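You operate a simulated robot arm through the tools that you are given. There is no shell and no other tool. Be economical: measure what you need, move in short steps, check, and stop when the job is done.

The job below is to be done with a simulated two-armed robot. You get a single attempt, and the scene is never put back.

JOB
On the left part of the left bench, fold the rag in half.

It is judged by the outcome, as a careful person would: the job done as asked, and still so three seconds after it is handed in. It fails if anything else is knocked over, pushed out of place, dropped, spilled or broken. Flat cloth is picked up by pressing the open fingertips on it (5 to 10 N) and closing them slowly along it; thin cloth reads only 2 to 8 mm in the jaws.

ROBOT AND FRAMES
Two 7-joint arms with two-finger grippers on one trunk, on a base that drives. Base frame: it is fixed to the floor where the robot stands at the start and does not move with it; the origin is under the middle of the robot, x ahead of it, y to its left, z up; the surface under the hand at the start is at about z = 0.81. Units: m, degrees, N and s.
The left shoulder is at the start at [0.078, 0.151, 0.988], the right one opposite. With the tool pointing down near the work surface each hand reaches from about 0.3 to 0.8 m from the robot's upright axis, wherever it stands, measured 20 degrees to its own side. Places, roughly: left part of the left bench [0.6, -0.6, 0.8]. Payload 2.54 kg a hand.
The TCP of each hand is the grasp point between the finger pads, 0.03 m short of the fingertips. In the tool frame z runs along the fingers and y along their closing line. Largest opening 0.116 m; the body of the gripper starts 0.095 m behind the TCP.
Orientation is told as [roll, pitch, yaw] about the base's x, y, z axes, in that order, counted from this pose: with the fingers straight down and closing along the base's y, the tool's x points along the base's -x, its y along +y and its z along -z.

CONTROLS
- The arms move only by the tool apply_moves. It takes "left_series", "right_series" or both (then of equal length, played together; a hand with none holds still); each is a list of rows, each a list of 7 numbers: the finger opening in m, from 0 to 0.116, then the shift along the tool's x, y, z in units of 50 mm (1.0 is 50 mm), then the turn, a rotation vector about the tool's x, y, z in units of 5 degrees (1.0 is 5 degrees). In form: [[hand, x, y, z, ax, ay, az], ...]. A call has 1 to 12 rows; each row shifts and turns the commanded pose from where the row before left it, along the tool's axes as they then stand. A call with a number of a shift or a turn outside -1 to 1 is refused whole. A row lasts 0.2 s, in which the tool goes at most 0.05 m and 8.6 degrees; a call with a longer step from one row to the next is refused whole, and so is a gripper value outside its range. A pose out of reach is approached as far as the arm can. The call stops where the force on the tool passes 40 N (or 10 N more than at its start, if that is more) or the arm is blocked; 0.2 s more then pass. Each finger travels about 0.072 m/s and halts on what it meets, pressing with about 27 N; the grip force reading is that of the motor and also rises with nothing between the fingers. The clock runs only during rows and for 0.2 s after the last one: add rows that do not move to give the fingers time. It gives the time, the measured TCP pose, the force on the tool (base axes), the opening and the grip force at its end, in the units of the frame above (readings bear some noise), with the torque about the TCP (base axes, N m) and any sound that the robot's microphone picked up, and new pictures: "views" is both (left out), scene, wrist or none (wrist: the cameras of the hands that moved).
- Cameras (640 x 400 px; columns grow to the right, rows downward): "scene" is now at [0.1501, 0.0406, 1.1181]; the picture's right is [0.42, -0.91, 0.00], its down [-0.41, -0.19, -0.89] and it looks along [0.80, 0.38, -0.46] (base axes); focal length 214 px, centre (320, 200). "left" rides on the left gripper at [0.069, 0.015, -0.122] in its tool frame; the picture's right is [-0.21, 0.98, 0.00], its down [-0.83, -0.18, -0.53] and it looks along [-0.52, -0.11, 0.85] (tool axes); focal length 251 px, centre (320, 200). "right" rides on the right gripper at [0.069, -0.015, -0.122] in its tool frame; the picture's right is [0.21, 0.98, 0.00], its down [-0.83, 0.18, -0.53] and it looks along [-0.52, 0.11, 0.85] (tool axes); focal length 251 px, centre (320, 200). There is no depth. A picture from a camera that has moved, and an enlarged one, comes with that camera's place and axes in the base frame and with its lens.
- raise_lower(by): slides the trunk up (or, below 0, down) by that many m; the arms and the scene camera ride with it, the base frame stays. It gives what a move gives, with no picture.
- drive_base(legs): drives the robot by 1 to 6 legs, each [ahead, left, turn to the left] in m, m and degrees, along the robot's own axes; the way and the turn of a leg run together, so that a leg with both is an arc; at most 1.5 m and 180 degrees a leg. The arms and the cameras ride along, it lands a little off, and it stops where it bumps. It gives what a move gives, and a new picture of the scene camera.
- aim_head(pan, tilt): turns the head with the scene camera to pan (to the left, within 80 degrees either way) and tilt (down, from -29 to 69), counted from straight ahead of the robot. It gives what a move gives, and a new picture of the scene camera.
- inspect(camera, box): a new picture of the part [left, top, right, bottom] of that camera's present view, enlarged. No time passes.
- finish_job(): hands the job in; it is judged then, once.

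Work in short steps. Places have to be worked out from the pictures, the camera data and where the tool is seen: move nearer, look again, correct. Check each grasp and each placing, and mend what went wrong. You have 120 turns and 260 pictures in all, those below and enlarged ones among them. Open the grippers and draw the arms clear of the work before you hand the job in, unless the task says otherwise; then end with one line.

The tools are called after "Call:" as name(argument=value, ...) on one line, values as JSON. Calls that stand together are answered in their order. apply_moves: Moves the arms, as the interface text tells. Its arguments: {"type":"object","properties":{"left_series":{"type":"array","items":{"type":"array","items":{"type":"number"}}},"right_series":{"type":"array","items":{"type":"array","items":{"type":"number"}}},"views":{"type":"string","enum":["both","scene","wrist","none"]}},"required":[]} The other tools are called the same way: raise_lower (by) slides the trunk up or down; drive_base (legs) drives the base; aim_head (pan, tilt) turns the head that bears the scene camera; inspect (camera, box) takes an enlarged picture of a part of a camera's view; finish_job () hands the job in.

At the start:

```text
time: 0.0
left_eef_pos: [0.5015, 0.4158, 0.9247]
left_orientation: [0.0, 0.1, 0.1]
left_force: [0.3, -0.2, -0.5]
left_moment: [0.0, -0.01, 0.01]
left_gripper_width: 0.1159
left_finger_force: 0.1
right_eef_pos: [0.3956, -0.0938, 0.9992]
right_orientation: [0.1, 0.0, 0.0]
right_force: [-0.1, -0.5, 0.4]
right_moment: [0.0, 0.01, 0.01]
right_gripper_width: 0.1161
right_finger_force: 0.0
trunk travel left (down, up): [-0.225, 0.064]
robot x, y, heading: [0.0008, -0.0001, -0.1]
head pan, tilt: [25.1, 27.2]
```

scene: 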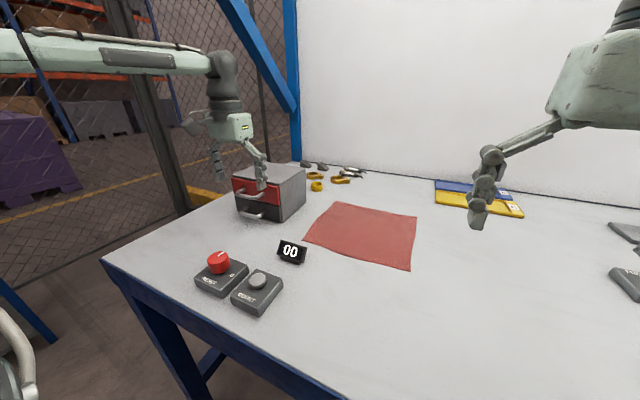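
right: 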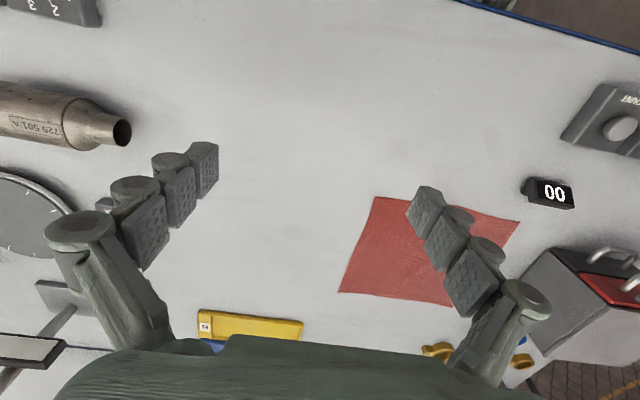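
left: 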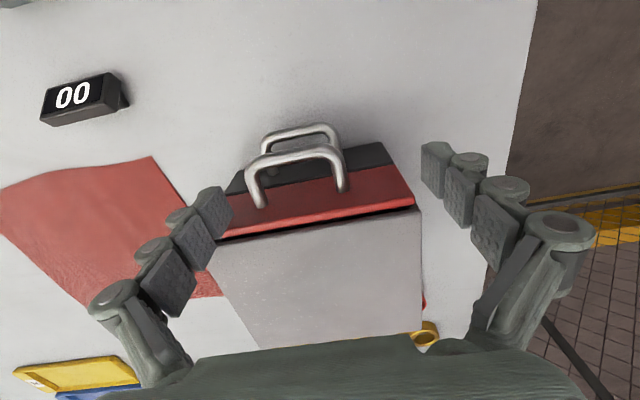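

The scene view shows a red cloth near [0.56, 0.13], but the named place is around [0.6, -0.6]. I'll look right before deciding which cloth is meant.

Call:
aim_head(pan=-35, tilt=30)

```text
time: 1.3
left_eef_pos: [0.503, 0.4175, 0.9245]
left_orientation: [-0.1, 0.1, 0.0]
left_force: [0.9, -0.2, 0.5]
left_moment: [0.0, 0.03, -0.01]
left_gripper_width: 0.1161
left_finger_force: 0.0
right_eef_pos: [0.3962, -0.0921, 1.0002]
right_orientation: [0.1, 0.0, 0.0]
right_force: [0.5, 0.0, 0.3]
right_moment: [0.0, -0.01, -0.01]
right_gripper_width: 0.1164
right_finger_force: 0.1
trunk travel left (down, up): [-0.225, 0.064]
robot x, y, heading: [-0.0005, 0.0007, -0.2]
head pan, tilt: [-35.0, 30.0]
camera scene: at [0.1414, -0.0501, 1.1138], right [-0.57, -0.82, 0.0], down [-0.41, 0.29, -0.87], along [0.71, -0.5, -0.5], focal length 214 px, centre (320, 200)
```

scene: 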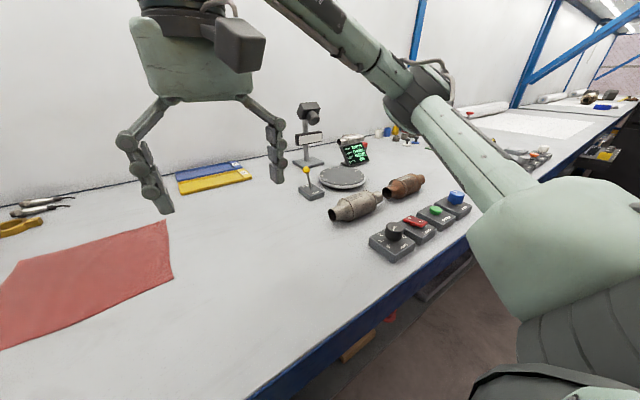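

This view shows no other cloth; the red rag is on the left part of this bench. I'll look straight at it.

Call:
aim_head(pan=15, tilt=42)

Call:
inspect(camera="scene", box=[160, 60, 480, 260])

```text
time: 2.5
left_eef_pos: [0.5027, 0.4173, 0.9246]
left_orientation: [0.0, -0.1, -0.1]
left_force: [-0.2, -0.2, -0.3]
left_moment: [0.0, 0.03, -0.02]
left_gripper_width: 0.1158
left_finger_force: 0.0
right_eef_pos: [0.3968, -0.0928, 1.0005]
right_orientation: [0.1, 0.0, 0.0]
right_force: [0.6, -0.8, -0.5]
right_moment: [-0.02, 0.03, 0.01]
right_gripper_width: 0.1161
right_finger_force: 0.0
trunk travel left (down, up): [-0.225, 0.064]
robot x, y, heading: [0.0006, -0.0044, 0.0]
head pan, tilt: [15.0, 42.0]
camera scene: at [0.1481, 0.0233, 1.0955], right [0.26, -0.97, 0.0], down [-0.65, -0.17, -0.74], along [0.72, 0.19, -0.67], focal length 214 px, centre (320, 200)
```

scene: 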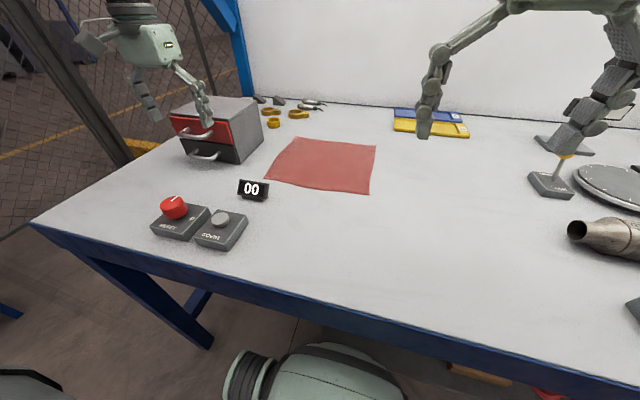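

```text
2.00 times, centred on (320, 160) of scene
camera zoom: at [0.1481, 0.0233, 1.0955], right [0.26, -0.97, 0.0], down [-0.65, -0.17, -0.74], along [0.72, 0.19, -0.67], focal length 429 px, centre (320, 280)
```

zoom: 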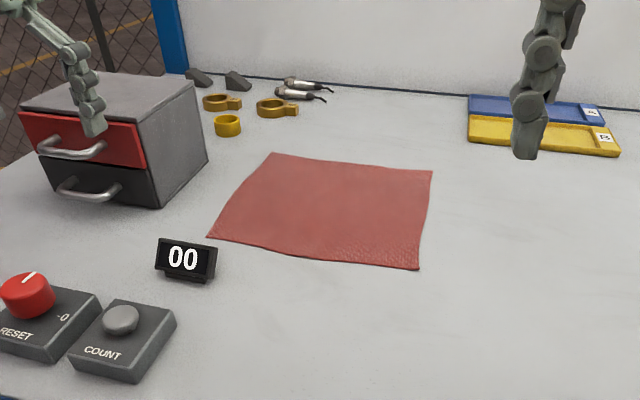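

The rag spans roughly x 0.495–0.71 and y 0.01–0.244. The counter display sits just in front of its near-left corner, and the drawer box starts at y≈0.33. I plan to pinch both near corners and fold them over to the far edge. First I'll lift the left hand clear and start yawing both hands so they close along x.

Call:
apply_moves(left_series=[[0.116, 0, 0, -1, 0, 0, 0], [0.116, 0, 0, -1, 0, 0, 0], [0.06, 0, 0, 0, 0, 0, -1], [0.06, 0, 0, 0, 0, 0, -1], [0.06, 0, 0, 0, 0, 0, -1], [0.06, 0, 0, 0, 0, 0, -1], [0.06, 0, 0, 0, 0, 0, -1], [0.06, 0, 0, 0, 0, 0, -1], [0.06, 0, 0, 0, 0, 0, -1], [0.06, 0, 0, 0, 0, 0, -1], [0.06, 0, 0, 0, 0, 0, -1], [0.06, 0, 0, 0, 0, 0, -1]], right_series=[[0.116, 0, 0, 0, 0, 0, 0], [0.116, 0, 0, 0, 0, 0, 0], [0.06, 0, 0, 0, 0, 0, -1], [0.06, 0, 0, 0, 0, 0, -1], [0.06, 0, 0, 0, 0, 0, -1], [0.06, 0, 0, 0, 0, 0, -1], [0.06, 0, 0, 0, 0, 0, -1], [0.06, 0, 0, 0, 0, 0, -1], [0.06, 0, 0, 0, 0, 0, -1], [0.06, 0, 0, 0, 0, 0, -1], [0.06, 0, 0, 0, 0, 0, -1], [0.06, 0, 0, 0, 0, 0, -1]], views="scene")

Call:
apply_moves(left_series=[[0.06, 0, 0, 0, 0, 0, -1], [0.06, 0, 0, 0, 0, 0, -1], [0.06, 0, 0, 0, 0, 0, -1], [0.06, 0, 0, 0, 0, 0, -1], [0.06, 0, 0, 0, 0, 0, -1], [0.06, 0, 0, 0, 0, 0, -1], [0.06, 0, 0, 0, 0, 0, -1], [0.06, 0, 0, 0, 0, 0, -1]], right_series=[[0.06, 0, 0, 0, 0, 0, -1], [0.06, 0, 0, 0, 0, 0, -1], [0.06, 0, 0, 0, 0, 0, -1], [0.06, 0, 0, 0, 0, 0, -1], [0.06, 0, 0, 0, 0, 0, -1], [0.06, 0, 0, 0, 0, 0, -1], [0.06, 0, 0, 0, 0, 0, -1], [0.06, 0, 0, 0, 0, 0, -1]], views="scene")

```text
time: 5.1
left_eef_pos: [0.5015, 0.4161, 1.0239]
left_orientation: [0.1, 0.0, 50.1]
left_force: [0.7, 0.6, 1.0]
left_moment: [0.05, -0.02, 0.03]
left_gripper_width: 0.0599
left_finger_force: 0.1
right_eef_pos: [0.3946, -0.0919, 1.0]
right_orientation: [0.0, -0.1, 50.1]
right_force: [-0.5, 0.0, -0.3]
right_moment: [-0.01, -0.01, 0.02]
right_gripper_width: 0.0602
right_finger_force: 0.0
trunk travel left (down, up): [-0.225, 0.064]
robot x, y, heading: [0.0006, 0.0008, -0.0]
head pan, tilt: [15.0, 42.0]
camera scene: at [0.1481, 0.0233, 1.0955], right [0.26, -0.97, 0.0], down [-0.65, -0.17, -0.74], along [0.72, 0.19, -0.67], focal length 214 px, centre (320, 200)
```

scene: 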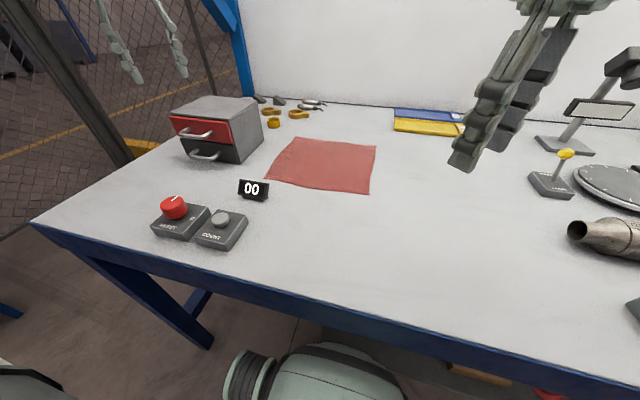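

```text
time: 6.9
left_eef_pos: [0.5045, 0.4163, 1.0242]
left_orientation: [0.0, 0.0, 90.1]
left_force: [-0.8, -0.3, 1.1]
left_moment: [0.02, -0.03, -0.03]
left_gripper_width: 0.0599
left_finger_force: 0.1
right_eef_pos: [0.3583, -0.0719, 0.9885]
right_orientation: [-0.1, -0.1, 89.8]
right_force: [0.1, 0.4, 0.9]
right_moment: [0.02, 0.02, 0.02]
right_gripper_width: 0.06
right_finger_force: 0.1
right hand out of reach, approached as far as the arm can: row 7, 8
trunk travel left (down, up): [-0.225, 0.064]
robot x, y, heading: [-0.0014, -0.0022, -0.1]
head pan, tilt: [15.0, 42.0]
camera scene: at [0.148, 0.0234, 1.0955], right [0.26, -0.97, 0.0], down [-0.65, -0.17, -0.74], along [0.72, 0.19, -0.67], focal length 214 px, centre (320, 200)
```

scene: 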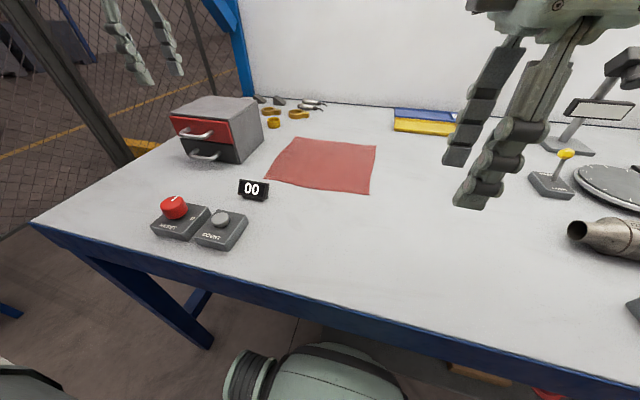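

The left hand is fine, but the right hand reached its limit at +90°. I'll turn the right hand the mirrored way, to -90°, in three calls.

Call:
apply_moves(right_series=[[0.06, 0, 0, 0, 0, 0, 1], [0.06, 0, 0, 0, 0, 0, 1], [0.06, 0, 0, 0, 0, 0, 1], [0.06, 0, 0, 0, 0, 0, 1], [0.06, 0, 0, 0, 0, 0, 1], [0.06, 0, 0, 0, 0, 0, 1], [0.06, 0, 0, 0, 0, 0, 1], [0.06, 0, 0, 0, 0, 0, 1], [0.06, 0, 0, 0, 0, 0, 1], [0.06, 0, 0, 0, 0, 0, 1], [0.06, 0, 0, 0, 0, 0, 1], [0.06, 0, 0, 0, 0, 0, 1]], views="none")

Call:
apply_moves(right_series=[[0.06, 0, 0, 0, 0, 0, 1], [0.06, 0, 0, 0, 0, 0, 1], [0.06, 0, 0, 0, 0, 0, 1], [0.06, 0, 0, 0, 0, 0, 1], [0.06, 0, 0, 0, 0, 0, 1], [0.06, 0, 0, 0, 0, 0, 1], [0.06, 0, 0, 0, 0, 0, 1], [0.06, 0, 0, 0, 0, 0, 1], [0.06, 0, 0, 0, 0, 0, 1], [0.06, 0, 0, 0, 0, 0, 1], [0.06, 0, 0, 0, 0, 0, 1], [0.06, 0, 0, 0, 0, 0, 1]], views="none")

Call:
apply_moves(right_series=[[0.06, 0, 0, 0, 0, 0, 1], [0.06, 0, 0, 0, 0, 0, 1], [0.06, 0, 0, 0, 0, 0, 1], [0.06, 0, 0, 0, 0, 0, 1], [0.06, 0, 0, 0, 0, 0, 1], [0.06, 0, 0, 0, 0, 0, 1], [0.06, 0, 0, 0, 0, 0, 1], [0.06, 0, 0, 0, 0, 0, 1], [0.06, 0, 0, 0, 0, 0, 1], [0.06, 0, 0, 0, 0, 0, 1], [0.06, 0, 0, 0, 0, 0, 1], [0.06, 0, 0, 0, 0, 0, 1]], views="scene")

```text
time: 9.5
left_eef_pos: [0.5041, 0.4176, 1.0237]
left_orientation: [0.1, 0.0, 90.0]
left_force: [0.7, -0.9, -0.1]
left_moment: [-0.01, -0.02, -0.01]
left_gripper_width: 0.0599
left_finger_force: 0.0
right_eef_pos: [0.3583, -0.0709, 0.99]
right_orientation: [-0.1, 0.0, 29.8]
right_force: [0.6, 0.0, -0.1]
right_moment: [0.0, 0.01, -0.01]
right_gripper_width: 0.0603
right_finger_force: 0.0
trunk travel left (down, up): [-0.225, 0.064]
robot x, y, heading: [-0.0029, 0.0009, 0.1]
head pan, tilt: [15.0, 42.0]
```

```text
time: 12.1
left_eef_pos: [0.5023, 0.4163, 1.0231]
left_orientation: [0.0, 0.1, 90.0]
left_force: [-0.5, 0.0, -0.6]
left_moment: [0.0, -0.02, 0.01]
left_gripper_width: 0.0602
left_finger_force: 0.1
right_eef_pos: [0.3584, -0.0722, 0.9888]
right_orientation: [0.2, 0.1, -30.1]
right_force: [0.7, -0.5, 0.5]
right_moment: [-0.03, 0.02, 0.04]
right_gripper_width: 0.0599
right_finger_force: 0.1
trunk travel left (down, up): [-0.225, 0.064]
robot x, y, heading: [0.0006, 0.0001, -0.2]
head pan, tilt: [15.0, 42.0]
```

```text
time: 14.7
left_eef_pos: [0.5034, 0.4159, 1.0253]
left_orientation: [0.1, 0.1, 90.0]
left_force: [0.1, 0.5, 0.4]
left_moment: [-0.02, -0.02, 0.02]
left_gripper_width: 0.06
left_finger_force: 0.0
right_eef_pos: [0.3594, -0.0707, 0.9889]
right_orientation: [0.0, 0.0, -90.2]
right_force: [0.0, -0.9, -0.4]
right_moment: [0.01, 0.0, -0.03]
right_gripper_width: 0.0599
right_finger_force: 0.1
trunk travel left (down, up): [-0.225, 0.064]
robot x, y, heading: [0.0004, -0.0014, -0.1]
head pan, tilt: [15.0, 42.0]
camera scene: at [0.1481, 0.0233, 1.0955], right [0.26, -0.97, 0.0], down [-0.65, -0.17, -0.74], along [0.72, 0.19, -0.67], focal length 214 px, centre (320, 200)
```

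scene: 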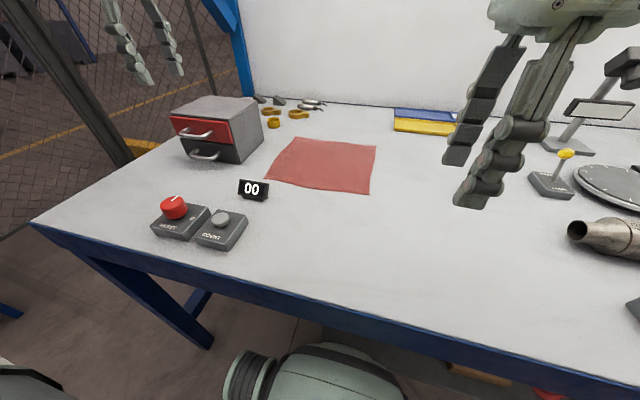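

Both hands are now yawed to mirror each other. I'll move them above the near corners and then lower to about z 0.93.

Call:
apply_moves(left_series=[[0.06, 0.78, -0.03, 0, 0, 0, 0], [0.06, 0.78, -0.03, 0, 0, 0, 0], [0.06, 0.78, -0.04, 0, 0, 0, 0], [0.06, 0.77, -0.04, 0, 0, 0, 0], [0.06, 0.77, -0.04, 0, 0, 0, 0], [0.06, 0, 0, 0.95, 0, 0, 0], [0.06, 0, 0, 0.95, 0, 0, 0]], right_series=[[0.06, 0.42, 0.62, 0, 0, 0, 0], [0.06, 0.42, 0.62, 0, 0, 0, 0], [0.06, 0.42, 0.62, 0, 0, 0, 0], [0.06, 0.41, 0.62, 0, 0, 0, 0], [0.06, 0.41, 0.62, 0, 0, 0, 0], [0.06, 0, 0, 0.6, 0, 0, 0], [0.06, 0, 0, 0.6, 0, 0, 0]])

```text
time: 16.3
left_eef_pos: [0.5142, 0.2228, 0.9309]
left_orientation: [0.0, 0.0, 90.1]
left_force: [0.0, -0.6, 0.7]
left_moment: [-0.02, -0.01, 0.02]
left_gripper_width: 0.0597
left_finger_force: 0.1
right_eef_pos: [0.5124, 0.0313, 0.9299]
right_orientation: [0.0, 0.0, -90.0]
right_force: [0.1, 0.4, 1.2]
right_moment: [0.02, -0.01, -0.01]
right_gripper_width: 0.06
right_finger_force: 0.0
trunk travel left (down, up): [-0.225, 0.064]
robot x, y, heading: [0.0002, 0.0014, -0.1]
head pan, tilt: [15.0, 42.0]
camera scene: at [0.1485, 0.0234, 1.0954], right [0.26, -0.97, 0.0], down [-0.65, -0.17, -0.74], along [0.72, 0.19, -0.67], focal length 214 px, centre (320, 200)
camera right: at [0.4977, 0.0999, 1.0509], right [0.98, 0.21, 0.0], down [0.18, -0.83, 0.53], along [0.11, -0.52, -0.85], focal length 251 px, centre (320, 200)
camera left: at [0.4996, 0.1538, 1.0516], right [-0.98, 0.21, 0.0], down [0.18, 0.83, 0.53], along [0.11, 0.52, -0.85], focal length 251 px, centre (320, 200)
```

scene: 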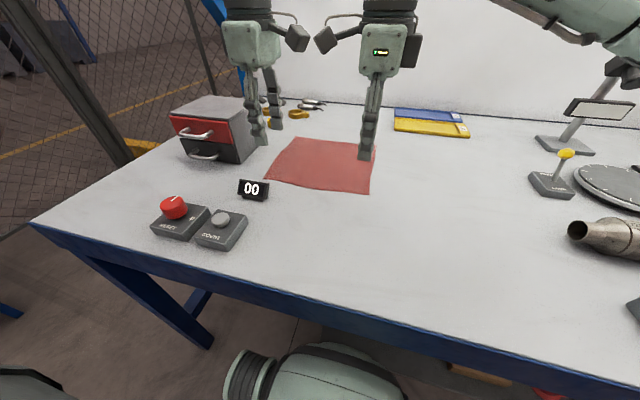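
right: 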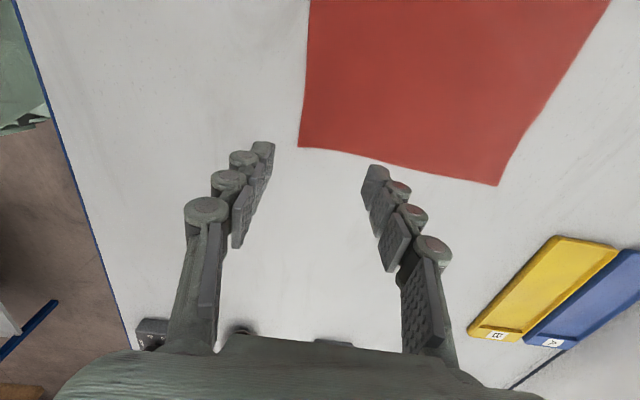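
left: 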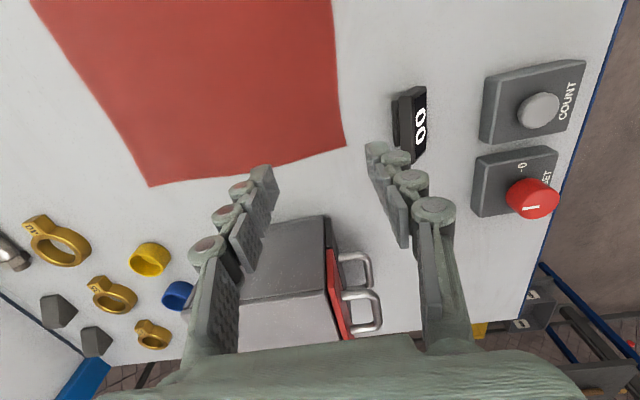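

The wrist views put the near corners at (0.493, 0.244) and (0.497, 0.009). I'll narrow the openings to 30 mm and hover just above the cloth with both fingertips inside its edge.

Call:
apply_moves(left_series=[[0.03, -0.06, -0.12, 0.4, 0, 0, 0], [0.03, 0, 0, 0.4, 0, 0, 0], [0.03, 0, 0, 0.4, 0, 0, 0], [0.03, 0, 0, 0.38, 0, 0, 0]], right_series=[[0.03, -0.07, 0.15, 0.4, 0, 0, 0], [0.03, 0, 0, 0.4, 0, 0, 0], [0.03, 0, 0, 0.4, 0, 0, 0], [0.03, 0, 0, 0.36, 0, 0, 0]])

```text
time: 17.3
left_eef_pos: [0.5192, 0.2276, 0.8508]
left_orientation: [0.0, 0.1, 89.9]
left_force: [0.4, -0.5, -0.3]
left_moment: [0.01, 0.01, 0.0]
left_gripper_width: 0.0299
left_finger_force: 0.1
right_eef_pos: [0.5203, 0.0302, 0.8513]
right_orientation: [0.0, 0.2, -90.0]
right_force: [0.0, -0.8, 0.3]
right_moment: [0.02, -0.03, 0.03]
right_gripper_width: 0.0301
right_finger_force: 0.1
trunk travel left (down, up): [-0.225, 0.064]
robot x, y, heading: [-0.0013, -0.0029, 0.1]
head pan, tilt: [15.0, 42.0]
camera scene: at [0.1483, 0.0234, 1.0954], right [0.26, -0.97, 0.0], down [-0.65, -0.17, -0.74], along [0.72, 0.19, -0.67], focal length 214 px, centre (320, 200)
camera right: at [0.5043, 0.098, 0.9732], right [0.98, 0.21, 0.0], down [0.18, -0.83, 0.53], along [0.11, -0.52, -0.85], focal length 251 px, centre (320, 200)
camera left: at [0.5041, 0.158, 0.9716], right [-0.98, 0.21, 0.0], down [0.18, 0.83, 0.53], along [0.11, 0.52, -0.85], focal length 251 px, centre (320, 200)
```

scene: 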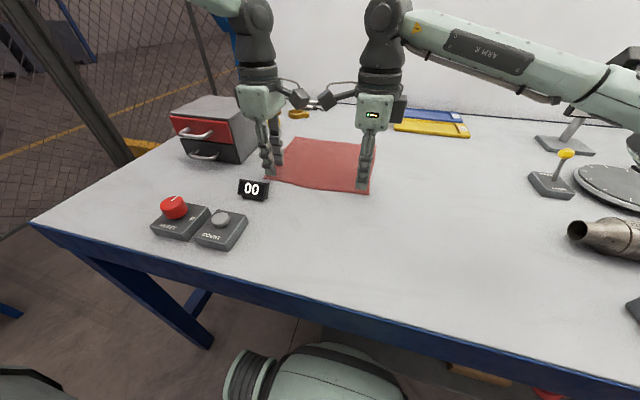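
right: 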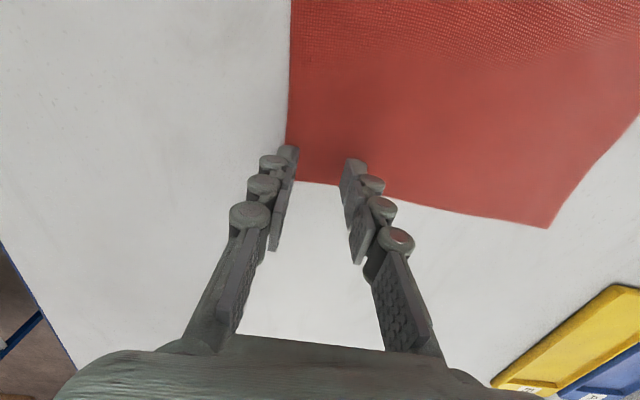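
left: 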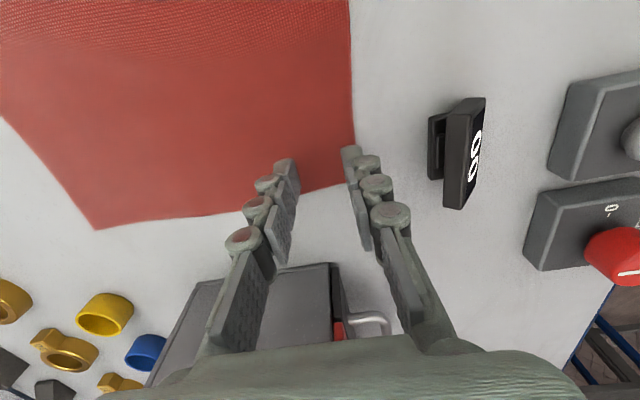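

The fingertips hover about 10 mm up, with the near ones right on the cloth edge. I'll shift 6 mm farther in and descend gently.

Call:
apply_moves(left_series=[[0.03, 0, -0.13, 0, 0, 0, 0], [0.03, 0, 0, 0.1, 0, 0, 0], [0.03, 0, 0, 0.06, 0, 0, 0], [0.03, 0, 0, 0, 0, 0, 0]], right_series=[[0.03, 0, 0.12, 0, 0, 0, 0], [0.03, 0, 0, 0.1, 0, 0, 0], [0.03, 0, 0, 0.06, 0, 0, 0], [0.03, 0, 0, 0, 0, 0, 0]], views="none")

```text
time: 18.3
left_eef_pos: [0.5232, 0.2267, 0.8429]
left_orientation: [0.0, 0.0, 90.0]
left_force: [0.0, -0.5, -0.8]
left_moment: [0.01, 0.02, 0.01]
left_gripper_width: 0.0299
left_finger_force: 0.0
right_eef_pos: [0.5277, 0.029, 0.8433]
right_orientation: [-0.1, 0.0, -90.0]
right_force: [-0.8, 0.1, -0.3]
right_moment: [-0.03, 0.01, 0.0]
right_gripper_width: 0.03
right_finger_force: 0.1
trunk travel left (down, up): [-0.225, 0.064]
robot x, y, heading: [-0.0001, 0.0017, -0.1]
head pan, tilt: [15.0, 42.0]
```

No contact yet, so I'll step down another 3 mm.

Call:
apply_moves(left_series=[[0.03, 0, -0.04, 0.06, 0, 0, 0], [0.03, 0, 0, 0, 0, 0, 0]], right_series=[[0.03, 0, 0, 0.06, 0, 0, 0], [0.03, 0, 0, 0, 0, 0, 0]], views="none")

```text
time: 18.9
left_eef_pos: [0.5256, 0.2253, 0.8412]
left_orientation: [-0.1, 0.0, 90.0]
left_force: [-0.9, 1.8, 7.6]
left_moment: [0.02, 0.22, -0.01]
left_gripper_width: 0.0304
left_finger_force: 0.3
right_eef_pos: [0.5254, 0.0288, 0.8419]
right_orientation: [0.2, 0.1, -90.0]
right_force: [1.3, 0.2, 6.3]
right_moment: [-0.05, 0.03, -0.02]
right_gripper_width: 0.0303
right_finger_force: 0.1
trunk travel left (down, up): [-0.225, 0.064]
robot x, y, heading: [0.001, 0.0003, -0.2]
head pan, tilt: [15.0, 42.0]
```

Both hands are pressing at 6–8 N, which is in the right range. I'll close slowly.

Call:
apply_moves(left_series=[[0.027, 0, 0, 0, 0, 0, 0], [0.024, 0, 0, 0, 0, 0, 0], [0.021, 0, 0, 0, 0, 0, 0], [0.018, 0, 0, 0, 0, 0, 0], [0.015, 0, 0, 0, 0, 0, 0], [0.012, 0, 0, 0, 0, 0, 0], [0.009, 0, 0, 0, 0, 0, 0], [0.006, 0, 0, 0, 0, 0, 0], [0.003, 0, 0, 0, 0, 0, 0], [0, 0, 0, 0, 0, 0, 0], [0, 0, 0, 0, 0, 0, 0]], right_series=[[0.027, 0, 0, 0, 0, 0, 0], [0.024, 0, 0, 0, 0, 0, 0], [0.021, 0, 0, 0, 0, 0, 0], [0.018, 0, 0, 0, 0, 0, 0], [0.015, 0, 0, 0, 0, 0, 0], [0.012, 0, 0, 0, 0, 0, 0], [0.009, 0, 0, 0, 0, 0, 0], [0.006, 0, 0, 0, 0, 0, 0], [0.003, 0, 0, 0, 0, 0, 0], [0, 0, 0, 0, 0, 0, 0], [0, 0, 0, 0, 0, 0, 0]])

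```text
time: 21.3
left_eef_pos: [0.5251, 0.2241, 0.8393]
left_orientation: [0.0, -0.1, 90.0]
left_force: [-0.1, -0.3, 0.0]
left_moment: [-0.02, 0.01, 0.01]
left_gripper_width: 0.0062
left_finger_force: 26.7
right_eef_pos: [0.5266, 0.0289, 0.8392]
right_orientation: [-0.1, 0.0, -90.0]
right_force: [-0.9, 0.6, -0.3]
right_moment: [0.04, -0.06, -0.05]
right_gripper_width: 0.0032
right_finger_force: 24.5
trunk travel left (down, up): [-0.225, 0.064]
robot x, y, heading: [0.0043, 0.0017, 0.1]
head pan, tilt: [15.0, 42.0]
camera scene: at [0.1478, 0.0233, 1.0955], right [0.26, -0.97, 0.0], down [-0.65, -0.17, -0.74], along [0.72, 0.19, -0.67], focal length 214 px, centre (320, 200)
camera right: at [0.5112, 0.0976, 0.9613], right [0.98, 0.21, 0.0], down [0.18, -0.83, 0.53], along [0.11, -0.52, -0.85], focal length 251 px, centre (320, 200)
camera left: at [0.5113, 0.156, 0.9607], right [-0.98, 0.21, 0.0], down [0.18, 0.83, 0.53], along [0.11, 0.52, -0.85], focal length 251 px, centre (320, 200)
```

scene: 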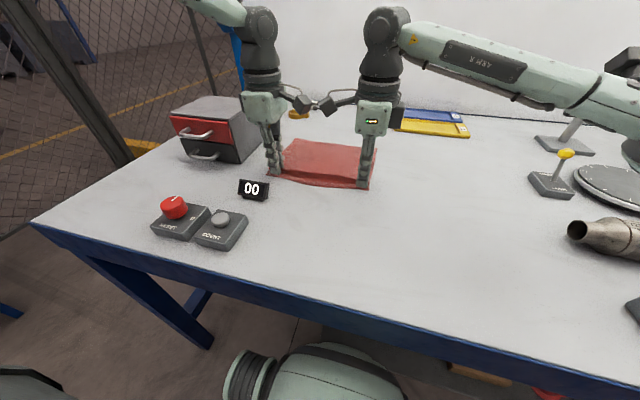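
right: 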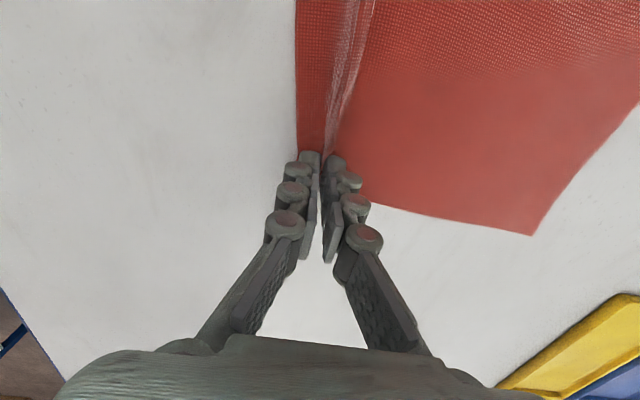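
left: 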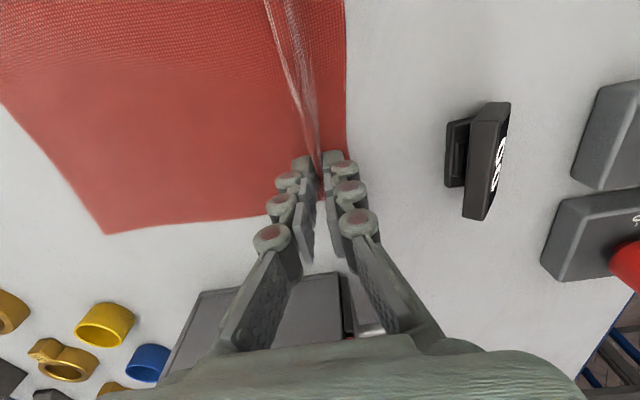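

Both hands hold a ruck running along the whole edge (6 mm and 3 mm in the jaws). I'll lift slowly, easing forward, and check the hold.

Call:
apply_moves(left_series=[[0, 0, 0, -0.2, 0, 0, 0], [0, 0, -0.05, -0.2, 0, 0, 0], [0, 0, -0.1, -0.2, 0, 0, 0], [0, 0, -0.15, -0.2, 0, 0, 0], [0, 0, -0.2, -0.2, 0, 0, 0]], right_series=[[0, 0, 0, -0.2, 0, 0, 0], [0, 0, 0.05, -0.2, 0, 0, 0], [0, 0, 0.1, -0.2, 0, 0, 0], [0, 0, 0.15, -0.2, 0, 0, 0], [0, 0, 0.2, -0.2, 0, 0, 0]])

```text
time: 22.5
left_eef_pos: [0.5502, 0.2249, 0.8889]
left_orientation: [0.0, 0.0, 90.0]
left_force: [0.5, -0.8, 0.5]
left_moment: [0.03, 0.04, 0.01]
left_gripper_width: 0.0058
left_finger_force: 27.0
right_eef_pos: [0.554, 0.03, 0.8896]
right_orientation: [0.0, 0.1, -90.0]
right_force: [-1.1, 0.4, -0.6]
right_moment: [0.04, 0.05, -0.02]
right_gripper_width: 0.0043
right_finger_force: 34.9
trunk travel left (down, up): [-0.225, 0.064]
robot x, y, heading: [-0.0037, -0.0032, 0.1]
head pan, tilt: [15.0, 42.0]
camera scene: at [0.1481, 0.0234, 1.0954], right [0.26, -0.97, 0.0], down [-0.65, -0.17, -0.74], along [0.72, 0.19, -0.67], focal length 214 px, centre (320, 200)
camera right: at [0.5371, 0.0979, 1.0117], right [0.98, 0.21, 0.0], down [0.18, -0.83, 0.53], along [0.11, -0.52, -0.85], focal length 251 px, centre (320, 200)
camera left: at [0.536, 0.1562, 1.0103], right [-0.98, 0.21, 0.0], down [0.18, 0.83, 0.53], along [0.11, 0.52, -0.85], focal length 251 px, centre (320, 200)
```

scene: 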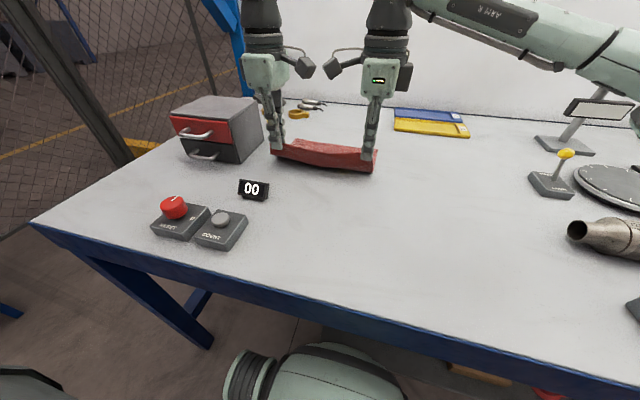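
right: 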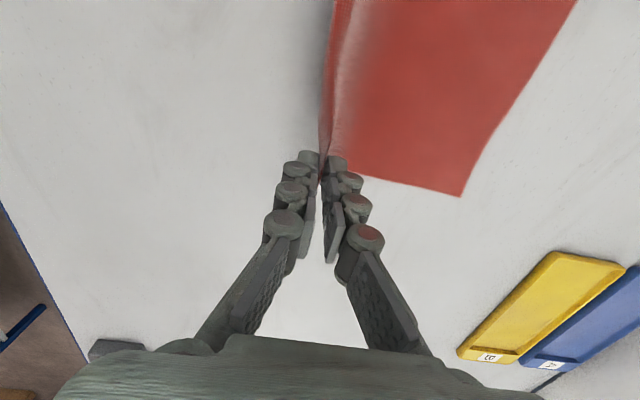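
left: 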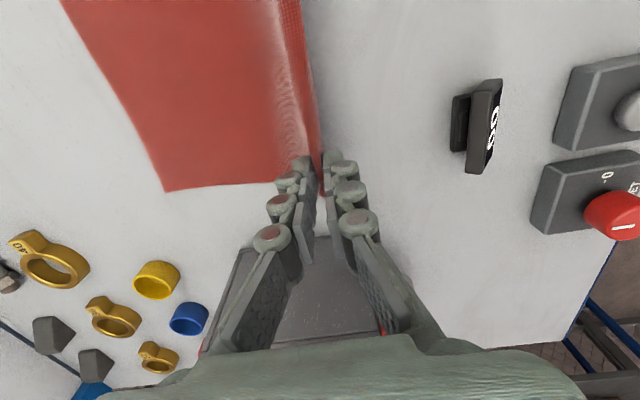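

Both corners are held. The far edge has crept to about x 0.693, so the fold line should be near x 0.585. There is a short tail on the near side, so I'll tilt the hands while carrying the edge over, so that the tail lands pointing outward.

Call:
apply_moves(left_series=[[0, 0, -0.4, -0.1, 0, 0, 0], [0, 0, -0.44, -0.1, 0, 0, 0], [0, 0, 0, 0, -1, 0, 0], [0, 0, 0, 0, -1, 0, 0], [0, 0, 0, 0, -1, 0, 0], [0, 0, 0, 0, -1, 0, 0], [0, 0, 0, 0, -1, 0, 0], [0, 0, 0, 0, -1, 0, 0], [0, 0, 0, 0, -1, 0, 0], [0, 0, 0, 0, -1, 0, 0]], right_series=[[0, 0, 0.4, -0.1, 0, 0, 0], [0, 0, 0.38, -0.1, 0, 0, 0], [0, 0, 0, 0, 1, 0, 0], [0, 0, 0, 0, 1, 0, 0], [0, 0, 0, 0, 1, 0, 0], [0, 0, 0, 0, 1, 0, 0], [0, 0, 0, 0, 1, 0, 0], [0, 0, 0, 0, 1, 0, 0], [0, 0, 0, 0, 1, 0, 0], [0, 0, 0, 0, 1, 0, 0]])

```text
time: 24.7
left_eef_pos: [0.5147, 0.2524, 0.869]
left_orientation: [39.9, 0.0, 90.2]
left_force: [-0.4, -0.7, 0.9]
left_moment: [-0.01, 0.02, 0.01]
left_gripper_width: 0.0027
left_finger_force: 24.1
left hand out of reach, approached as far as the arm can: row 6, 7, 8, 9, 10
right_eef_pos: [0.551, 0.0176, 0.8828]
right_orientation: [-39.8, 0.1, -90.2]
right_force: [0.3, 0.4, 0.8]
right_moment: [0.02, 0.04, 0.03]
right_gripper_width: 0.0008
right_finger_force: 25.0
right hand out of reach, approached as far as the arm can: row 8, 9, 10
trunk travel left (down, up): [-0.225, 0.064]
robot x, y, heading: [0.0021, -0.0016, 0.1]
head pan, tilt: [15.0, 42.0]
camera scene: at [0.1481, 0.0234, 1.0955], right [0.26, -0.97, 0.0], down [-0.65, -0.17, -0.74], along [0.72, 0.19, -0.67], focal length 214 px, centre (320, 200)
camera right: at [0.6177, 0.0864, 0.9855], right [0.75, 0.21, -0.62], down [0.48, -0.83, 0.29], along [-0.45, -0.52, -0.72], focal length 251 px, centre (320, 200)
camera left: at [0.5811, 0.1824, 0.9711], right [-0.75, 0.21, 0.63], down [0.48, 0.83, 0.29], along [-0.46, 0.52, -0.72], focal length 251 px, centre (320, 200)
```

scene: 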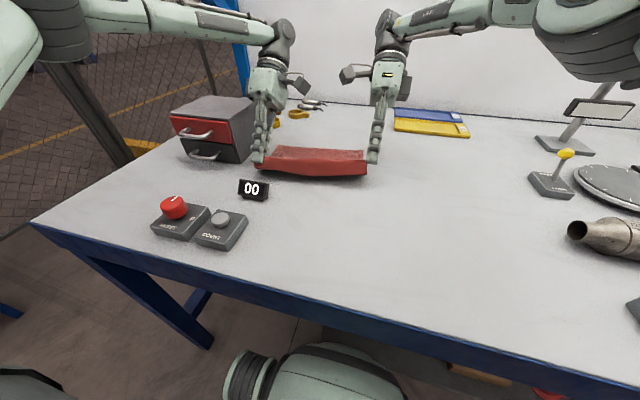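
right: 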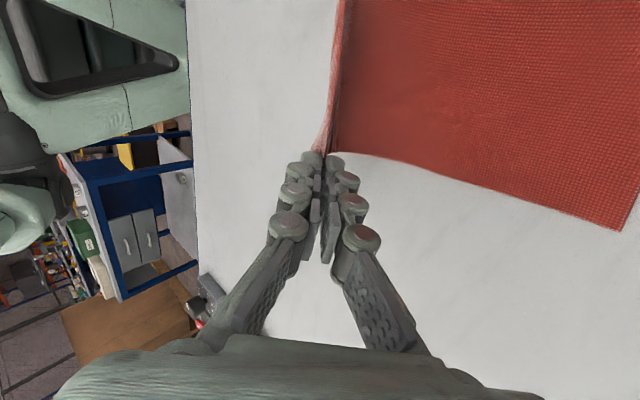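
left: 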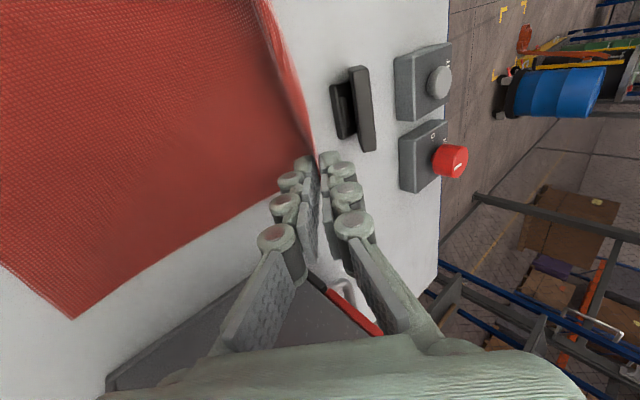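

The 40° tilt was out of reach, so the hands drifted toward the robot and the grip thinned. I'll untilt and check the cloth.

Call:
apply_moves(left_series=[[0, 0, 0, 0, 1, 0, 0], [0, 0, 0, 0, 1, 0, 0], [0, 0, 0, 0, 1, 0, 0], [0, 0, 0, 0, 1, 0, 0], [0, 0, 0, 0, 1, 0, 0], [0, 0, 0, 0, 1, 0, 0], [0, 0, 0, 0, 1, 0, 0], [0, 0, 0, 0, 1, 0, 0], [0, 0.25, 0, 0, 0, 0, 0], [0, 0.25, 0, 0, 0, 0, 0]], right_series=[[0, 0, 0, 0, -1, 0, 0], [0, 0, 0, 0, -1, 0, 0], [0, 0, 0, 0, -1, 0, 0], [0, 0, 0, 0, -1, 0, 0], [0, 0, 0, 0, -1, 0, 0], [0, 0, 0, 0, -1, 0, 0], [0, 0, 0, 0, -1, 0, 0], [0, 0, 0, 0, -1, 0, 0], [0, 0.1, -0.3, 0.1, 0, 0, 0], [0, 0.1, -0.3, 0.1, 0, 0, 0]])

```text
time: 26.9
left_eef_pos: [0.5144, 0.226, 0.8701]
left_orientation: [-0.2, 0.0, 90.1]
left_force: [0.3, 0.4, -0.6]
left_moment: [0.02, 0.0, -0.01]
left_gripper_width: 0.003
left_finger_force: 24.4
right_eef_pos: [0.5213, 0.0282, 0.8739]
right_orientation: [0.1, 0.1, -90.2]
right_force: [0.3, 0.4, -0.7]
right_moment: [-0.03, 0.0, 0.0]
right_gripper_width: 0.0022
right_finger_force: 29.0
trunk travel left (down, up): [-0.225, 0.064]
robot x, y, heading: [-0.0012, -0.0008, 0.1]
head pan, tilt: [15.0, 42.0]
camera scene: at [0.1481, 0.0232, 1.0955], right [0.26, -0.97, 0.0], down [-0.65, -0.17, -0.74], along [0.72, 0.19, -0.67], focal length 214 px, centre (320, 200)
camera right: at [0.5063, 0.0966, 0.9942], right [0.98, 0.21, 0.0], down [0.18, -0.83, 0.53], along [0.11, -0.52, -0.85], focal length 251 px, centre (320, 200)
camera left: at [0.5004, 0.1563, 0.9901], right [-0.98, 0.21, 0.0], down [0.18, 0.83, 0.53], along [0.12, 0.52, -0.85], focal length 251 px, centre (320, 200)
```

scene: 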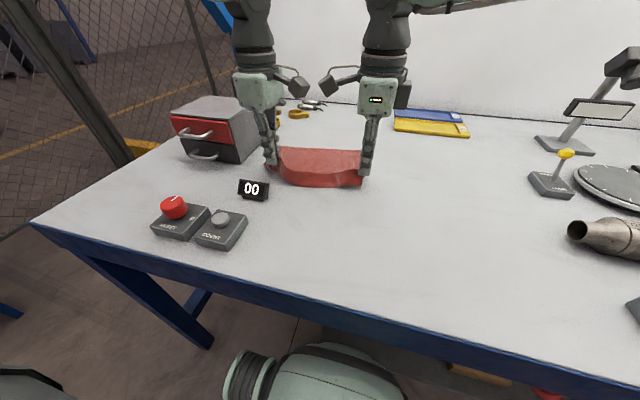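
right: 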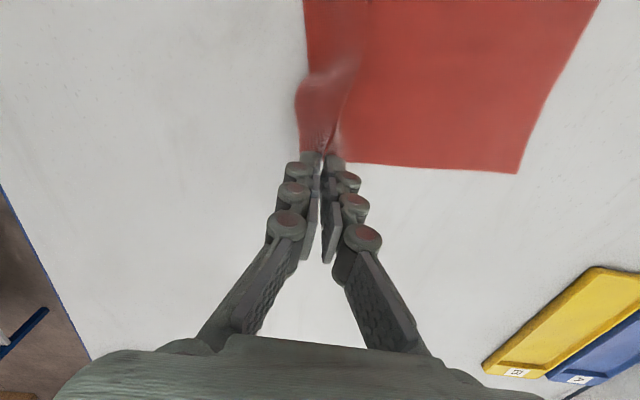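
left: 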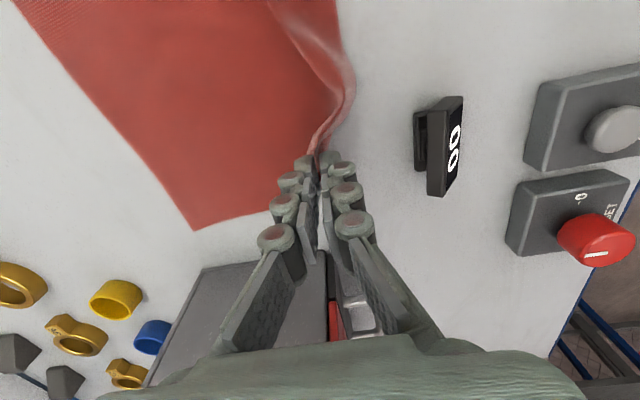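

Both hands still hold cloth, though the middle of the edge sags. I'll look closely at the grips.

Call:
inspect(camera="right", box=[240, 40, 400, 200])

Call:
inspect(camera="left", box=[240, 40, 400, 200])

Call:
inspect(camera="scene", box=[240, 110, 400, 210])

```text
2.50 times, centred on (320, 120) of right
camera zoom: at [0.5063, 0.0966, 0.9942], right [0.98, 0.21, 0.0], down [0.18, -0.83, 0.53], along [0.11, -0.52, -0.85], focal length 629 px, centre (320, 400)
```

zoom: 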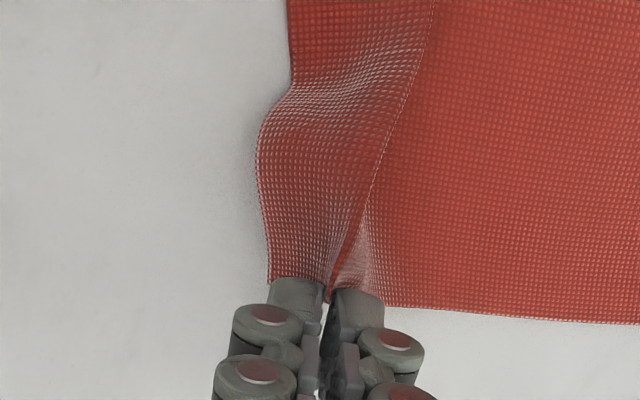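

```text
2.50 times, centred on (320, 120) of left
camera zoom: at [0.5004, 0.1563, 0.9901], right [-0.98, 0.21, 0.0], down [0.18, 0.83, 0.53], along [0.12, 0.52, -0.85], focal length 629 px, centre (320, 400)
```

zoom: 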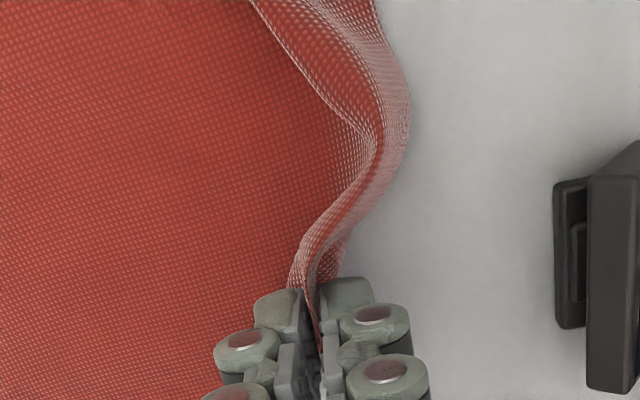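

```text
4.00 times, centred on (320, 160) of scene
camera zoom: at [0.1481, 0.0232, 1.0955], right [0.26, -0.97, 0.0], down [-0.65, -0.17, -0.74], along [0.72, 0.19, -0.67], focal length 858 px, centre (320, 360)
```

zoom: 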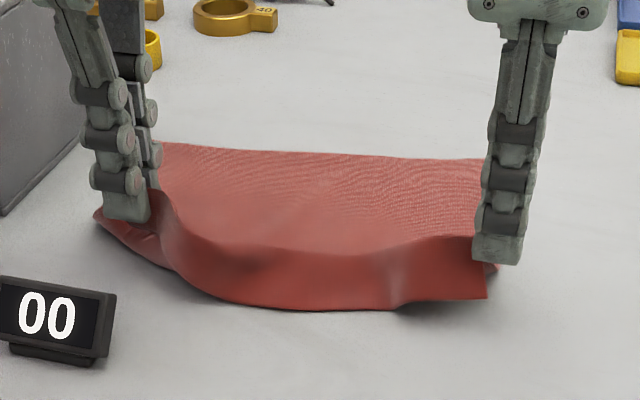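

Both grips hold, with a 2–3 cm tail on the near side, and the rag has dragged askew. Laying it flat here would crowd the display. I'll lift it by these two corners so it hangs straight. Then I can touch its lower edge down, lay the lower half forward and bring the top edge back over it, which also puts the tail on the right side.

Call:
apply_moves(left_series=[[0, -0.02, -0.09, -0.475, 0, 0, 0], [0, -0.02, -0.09, -0.475, 0, 0, 0], [0, -0.02, -0.09, -0.475, 0, 0, 0], [0, -0.02, -0.09, -0.475, 0, 0, 0], [0, -0.02, -0.09, -0.475, 0, 0, 0], [0, -0.02, -0.09, -0.475, 0, 0, 0], [0, 0, -0.09, -0.475, 0, 0, 0], [0, 0, -0.09, -0.475, 0, 0, 0], [0, 0, 0, 0, 0, 0, 0]], right_series=[[0, 0, 0.072, -0.46, 0, 0, 0], [0, 0, 0.072, -0.46, 0, 0, 0], [0, 0, 0.072, -0.46, 0, 0, 0], [0, 0, 0.072, -0.46, 0, 0, 0], [0, 0, 0.072, -0.46, 0, 0, 0], [0, 0, 0.072, -0.46, 0, 0, 0], [0, 0, 0.072, -0.46, 0, 0, 0], [0, 0, 0.072, -0.46, 0, 0, 0], [0, 0, 0, 0, 0, 0, 0]])

```text
time: 28.9
left_eef_pos: [0.5499, 0.2319, 1.0604]
left_orientation: [0.0, 0.1, 90.0]
left_force: [0.1, 0.4, -0.9]
left_moment: [0.01, 0.04, 0.0]
left_gripper_width: 0.0031
left_finger_force: 24.1
right_eef_pos: [0.5506, 0.027, 1.0579]
right_orientation: [-0.1, 0.1, -90.0]
right_force: [-0.2, 0.0, -0.1]
right_moment: [-0.01, 0.03, 0.0]
right_gripper_width: 0.0013
right_finger_force: 25.9
trunk travel left (down, up): [-0.225, 0.064]
robot x, y, heading: [-0.0009, -0.0001, 0.4]
head pan, tilt: [15.0, 42.0]
camera scene: at [0.1481, 0.0233, 1.0954], right [0.26, -0.97, 0.0], down [-0.65, -0.17, -0.74], along [0.72, 0.19, -0.67], focal length 214 px, centre (320, 200)
camera right: at [0.5347, 0.0957, 1.1794], right [0.98, 0.21, 0.0], down [0.18, -0.83, 0.53], along [0.11, -0.52, -0.85], focal length 251 px, centre (320, 200)
camera left: at [0.5351, 0.1626, 1.1818], right [-0.98, 0.21, 0.0], down [0.18, 0.83, 0.53], along [0.11, 0.52, -0.85], focal length 251 px, centre (320, 200)
```

scene: 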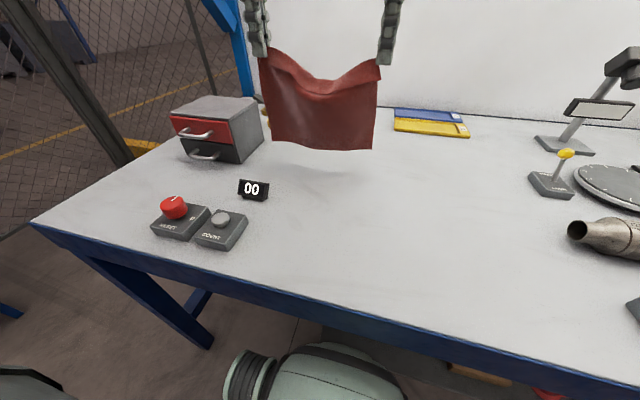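
right: 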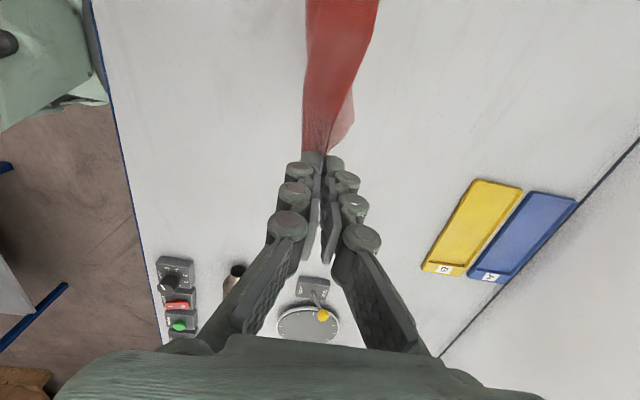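
left: 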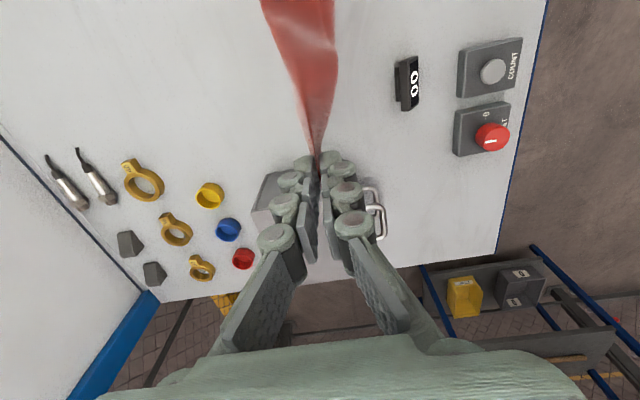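

The rag hangs freely from its two corners, but the top edge sags. I'll spread the hands to straighten it.

Call:
apply_moves(left_series=[[0, -0.11, 0, 0, 0, 0, 0], [0, -0.1, 0, 0, 0, 0, 0], [0, 0, 0, 0, 0, 0, 0], [0, 0, 0, 0, 0, 0, 0]], right_series=[[0, -0.11, 0, 0, 0, 0, 0], [0, -0.1, 0, 0, 0, 0, 0], [0, 0, 0, 0, 0, 0, 0], [0, 0, 0, 0, 0, 0, 0]], views="none")

Call:
aim_head(pan=15, tilt=28)

Call:
inspect(camera="scene", box=[220, 80, 420, 260])

```text
time: 29.9
left_eef_pos: [0.5498, 0.2418, 1.0616]
left_orientation: [-0.1, 0.1, 90.0]
left_force: [0.0, -0.1, -0.3]
left_moment: [0.01, -0.03, -0.02]
left_gripper_width: 0.0026
left_finger_force: 24.8
right_eef_pos: [0.5501, 0.0178, 1.0581]
right_orientation: [0.0, 0.1, -90.1]
right_force: [-0.7, -0.3, 1.2]
right_moment: [0.0, 0.0, -0.02]
right_gripper_width: 0.0005
right_finger_force: 25.3
trunk travel left (down, up): [-0.225, 0.064]
robot x, y, heading: [-0.0005, -0.0017, -0.0]
head pan, tilt: [15.0, 42.0]
```

```text
time: 30.6
left_eef_pos: [0.5502, 0.2417, 1.0596]
left_orientation: [0.0, 0.0, 90.0]
left_force: [0.7, -0.4, -0.5]
left_moment: [0.0, 0.0, 0.01]
left_gripper_width: 0.0028
left_finger_force: 24.0
right_eef_pos: [0.5494, 0.0171, 1.0569]
right_orientation: [0.1, 0.1, -90.0]
right_force: [-0.1, -0.6, 0.0]
right_moment: [0.02, 0.01, -0.01]
right_gripper_width: 0.0008
right_finger_force: 24.7
trunk travel left (down, up): [-0.225, 0.064]
robot x, y, heading: [-0.0009, 0.0004, -0.2]
head pan, tilt: [15.0, 28.0]
camera scene: at [0.1554, 0.0253, 1.1169], right [0.26, -0.97, 0.0], down [-0.45, -0.12, -0.88], along [0.85, 0.23, -0.47], focal length 214 px, centre (320, 200)
```

scene: 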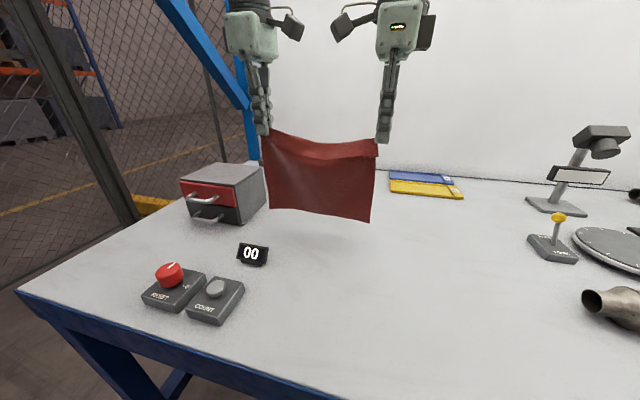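

```text
2.22 times, centred on (320, 170) of scene
camera zoom: at [0.1554, 0.0253, 1.1169], right [0.26, -0.97, 0.0], down [-0.45, -0.12, -0.88], along [0.85, 0.23, -0.47], focal length 477 px, centre (320, 267)
```

zoom: 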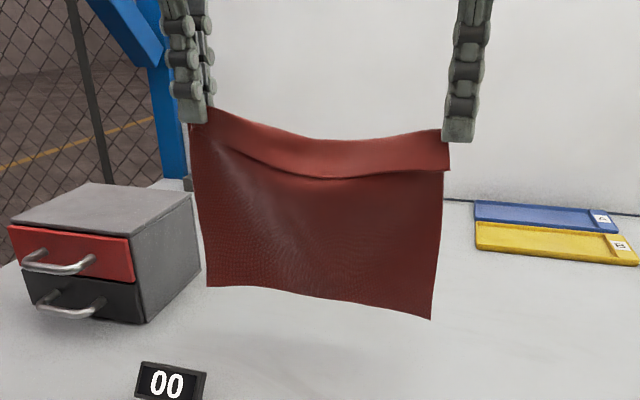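

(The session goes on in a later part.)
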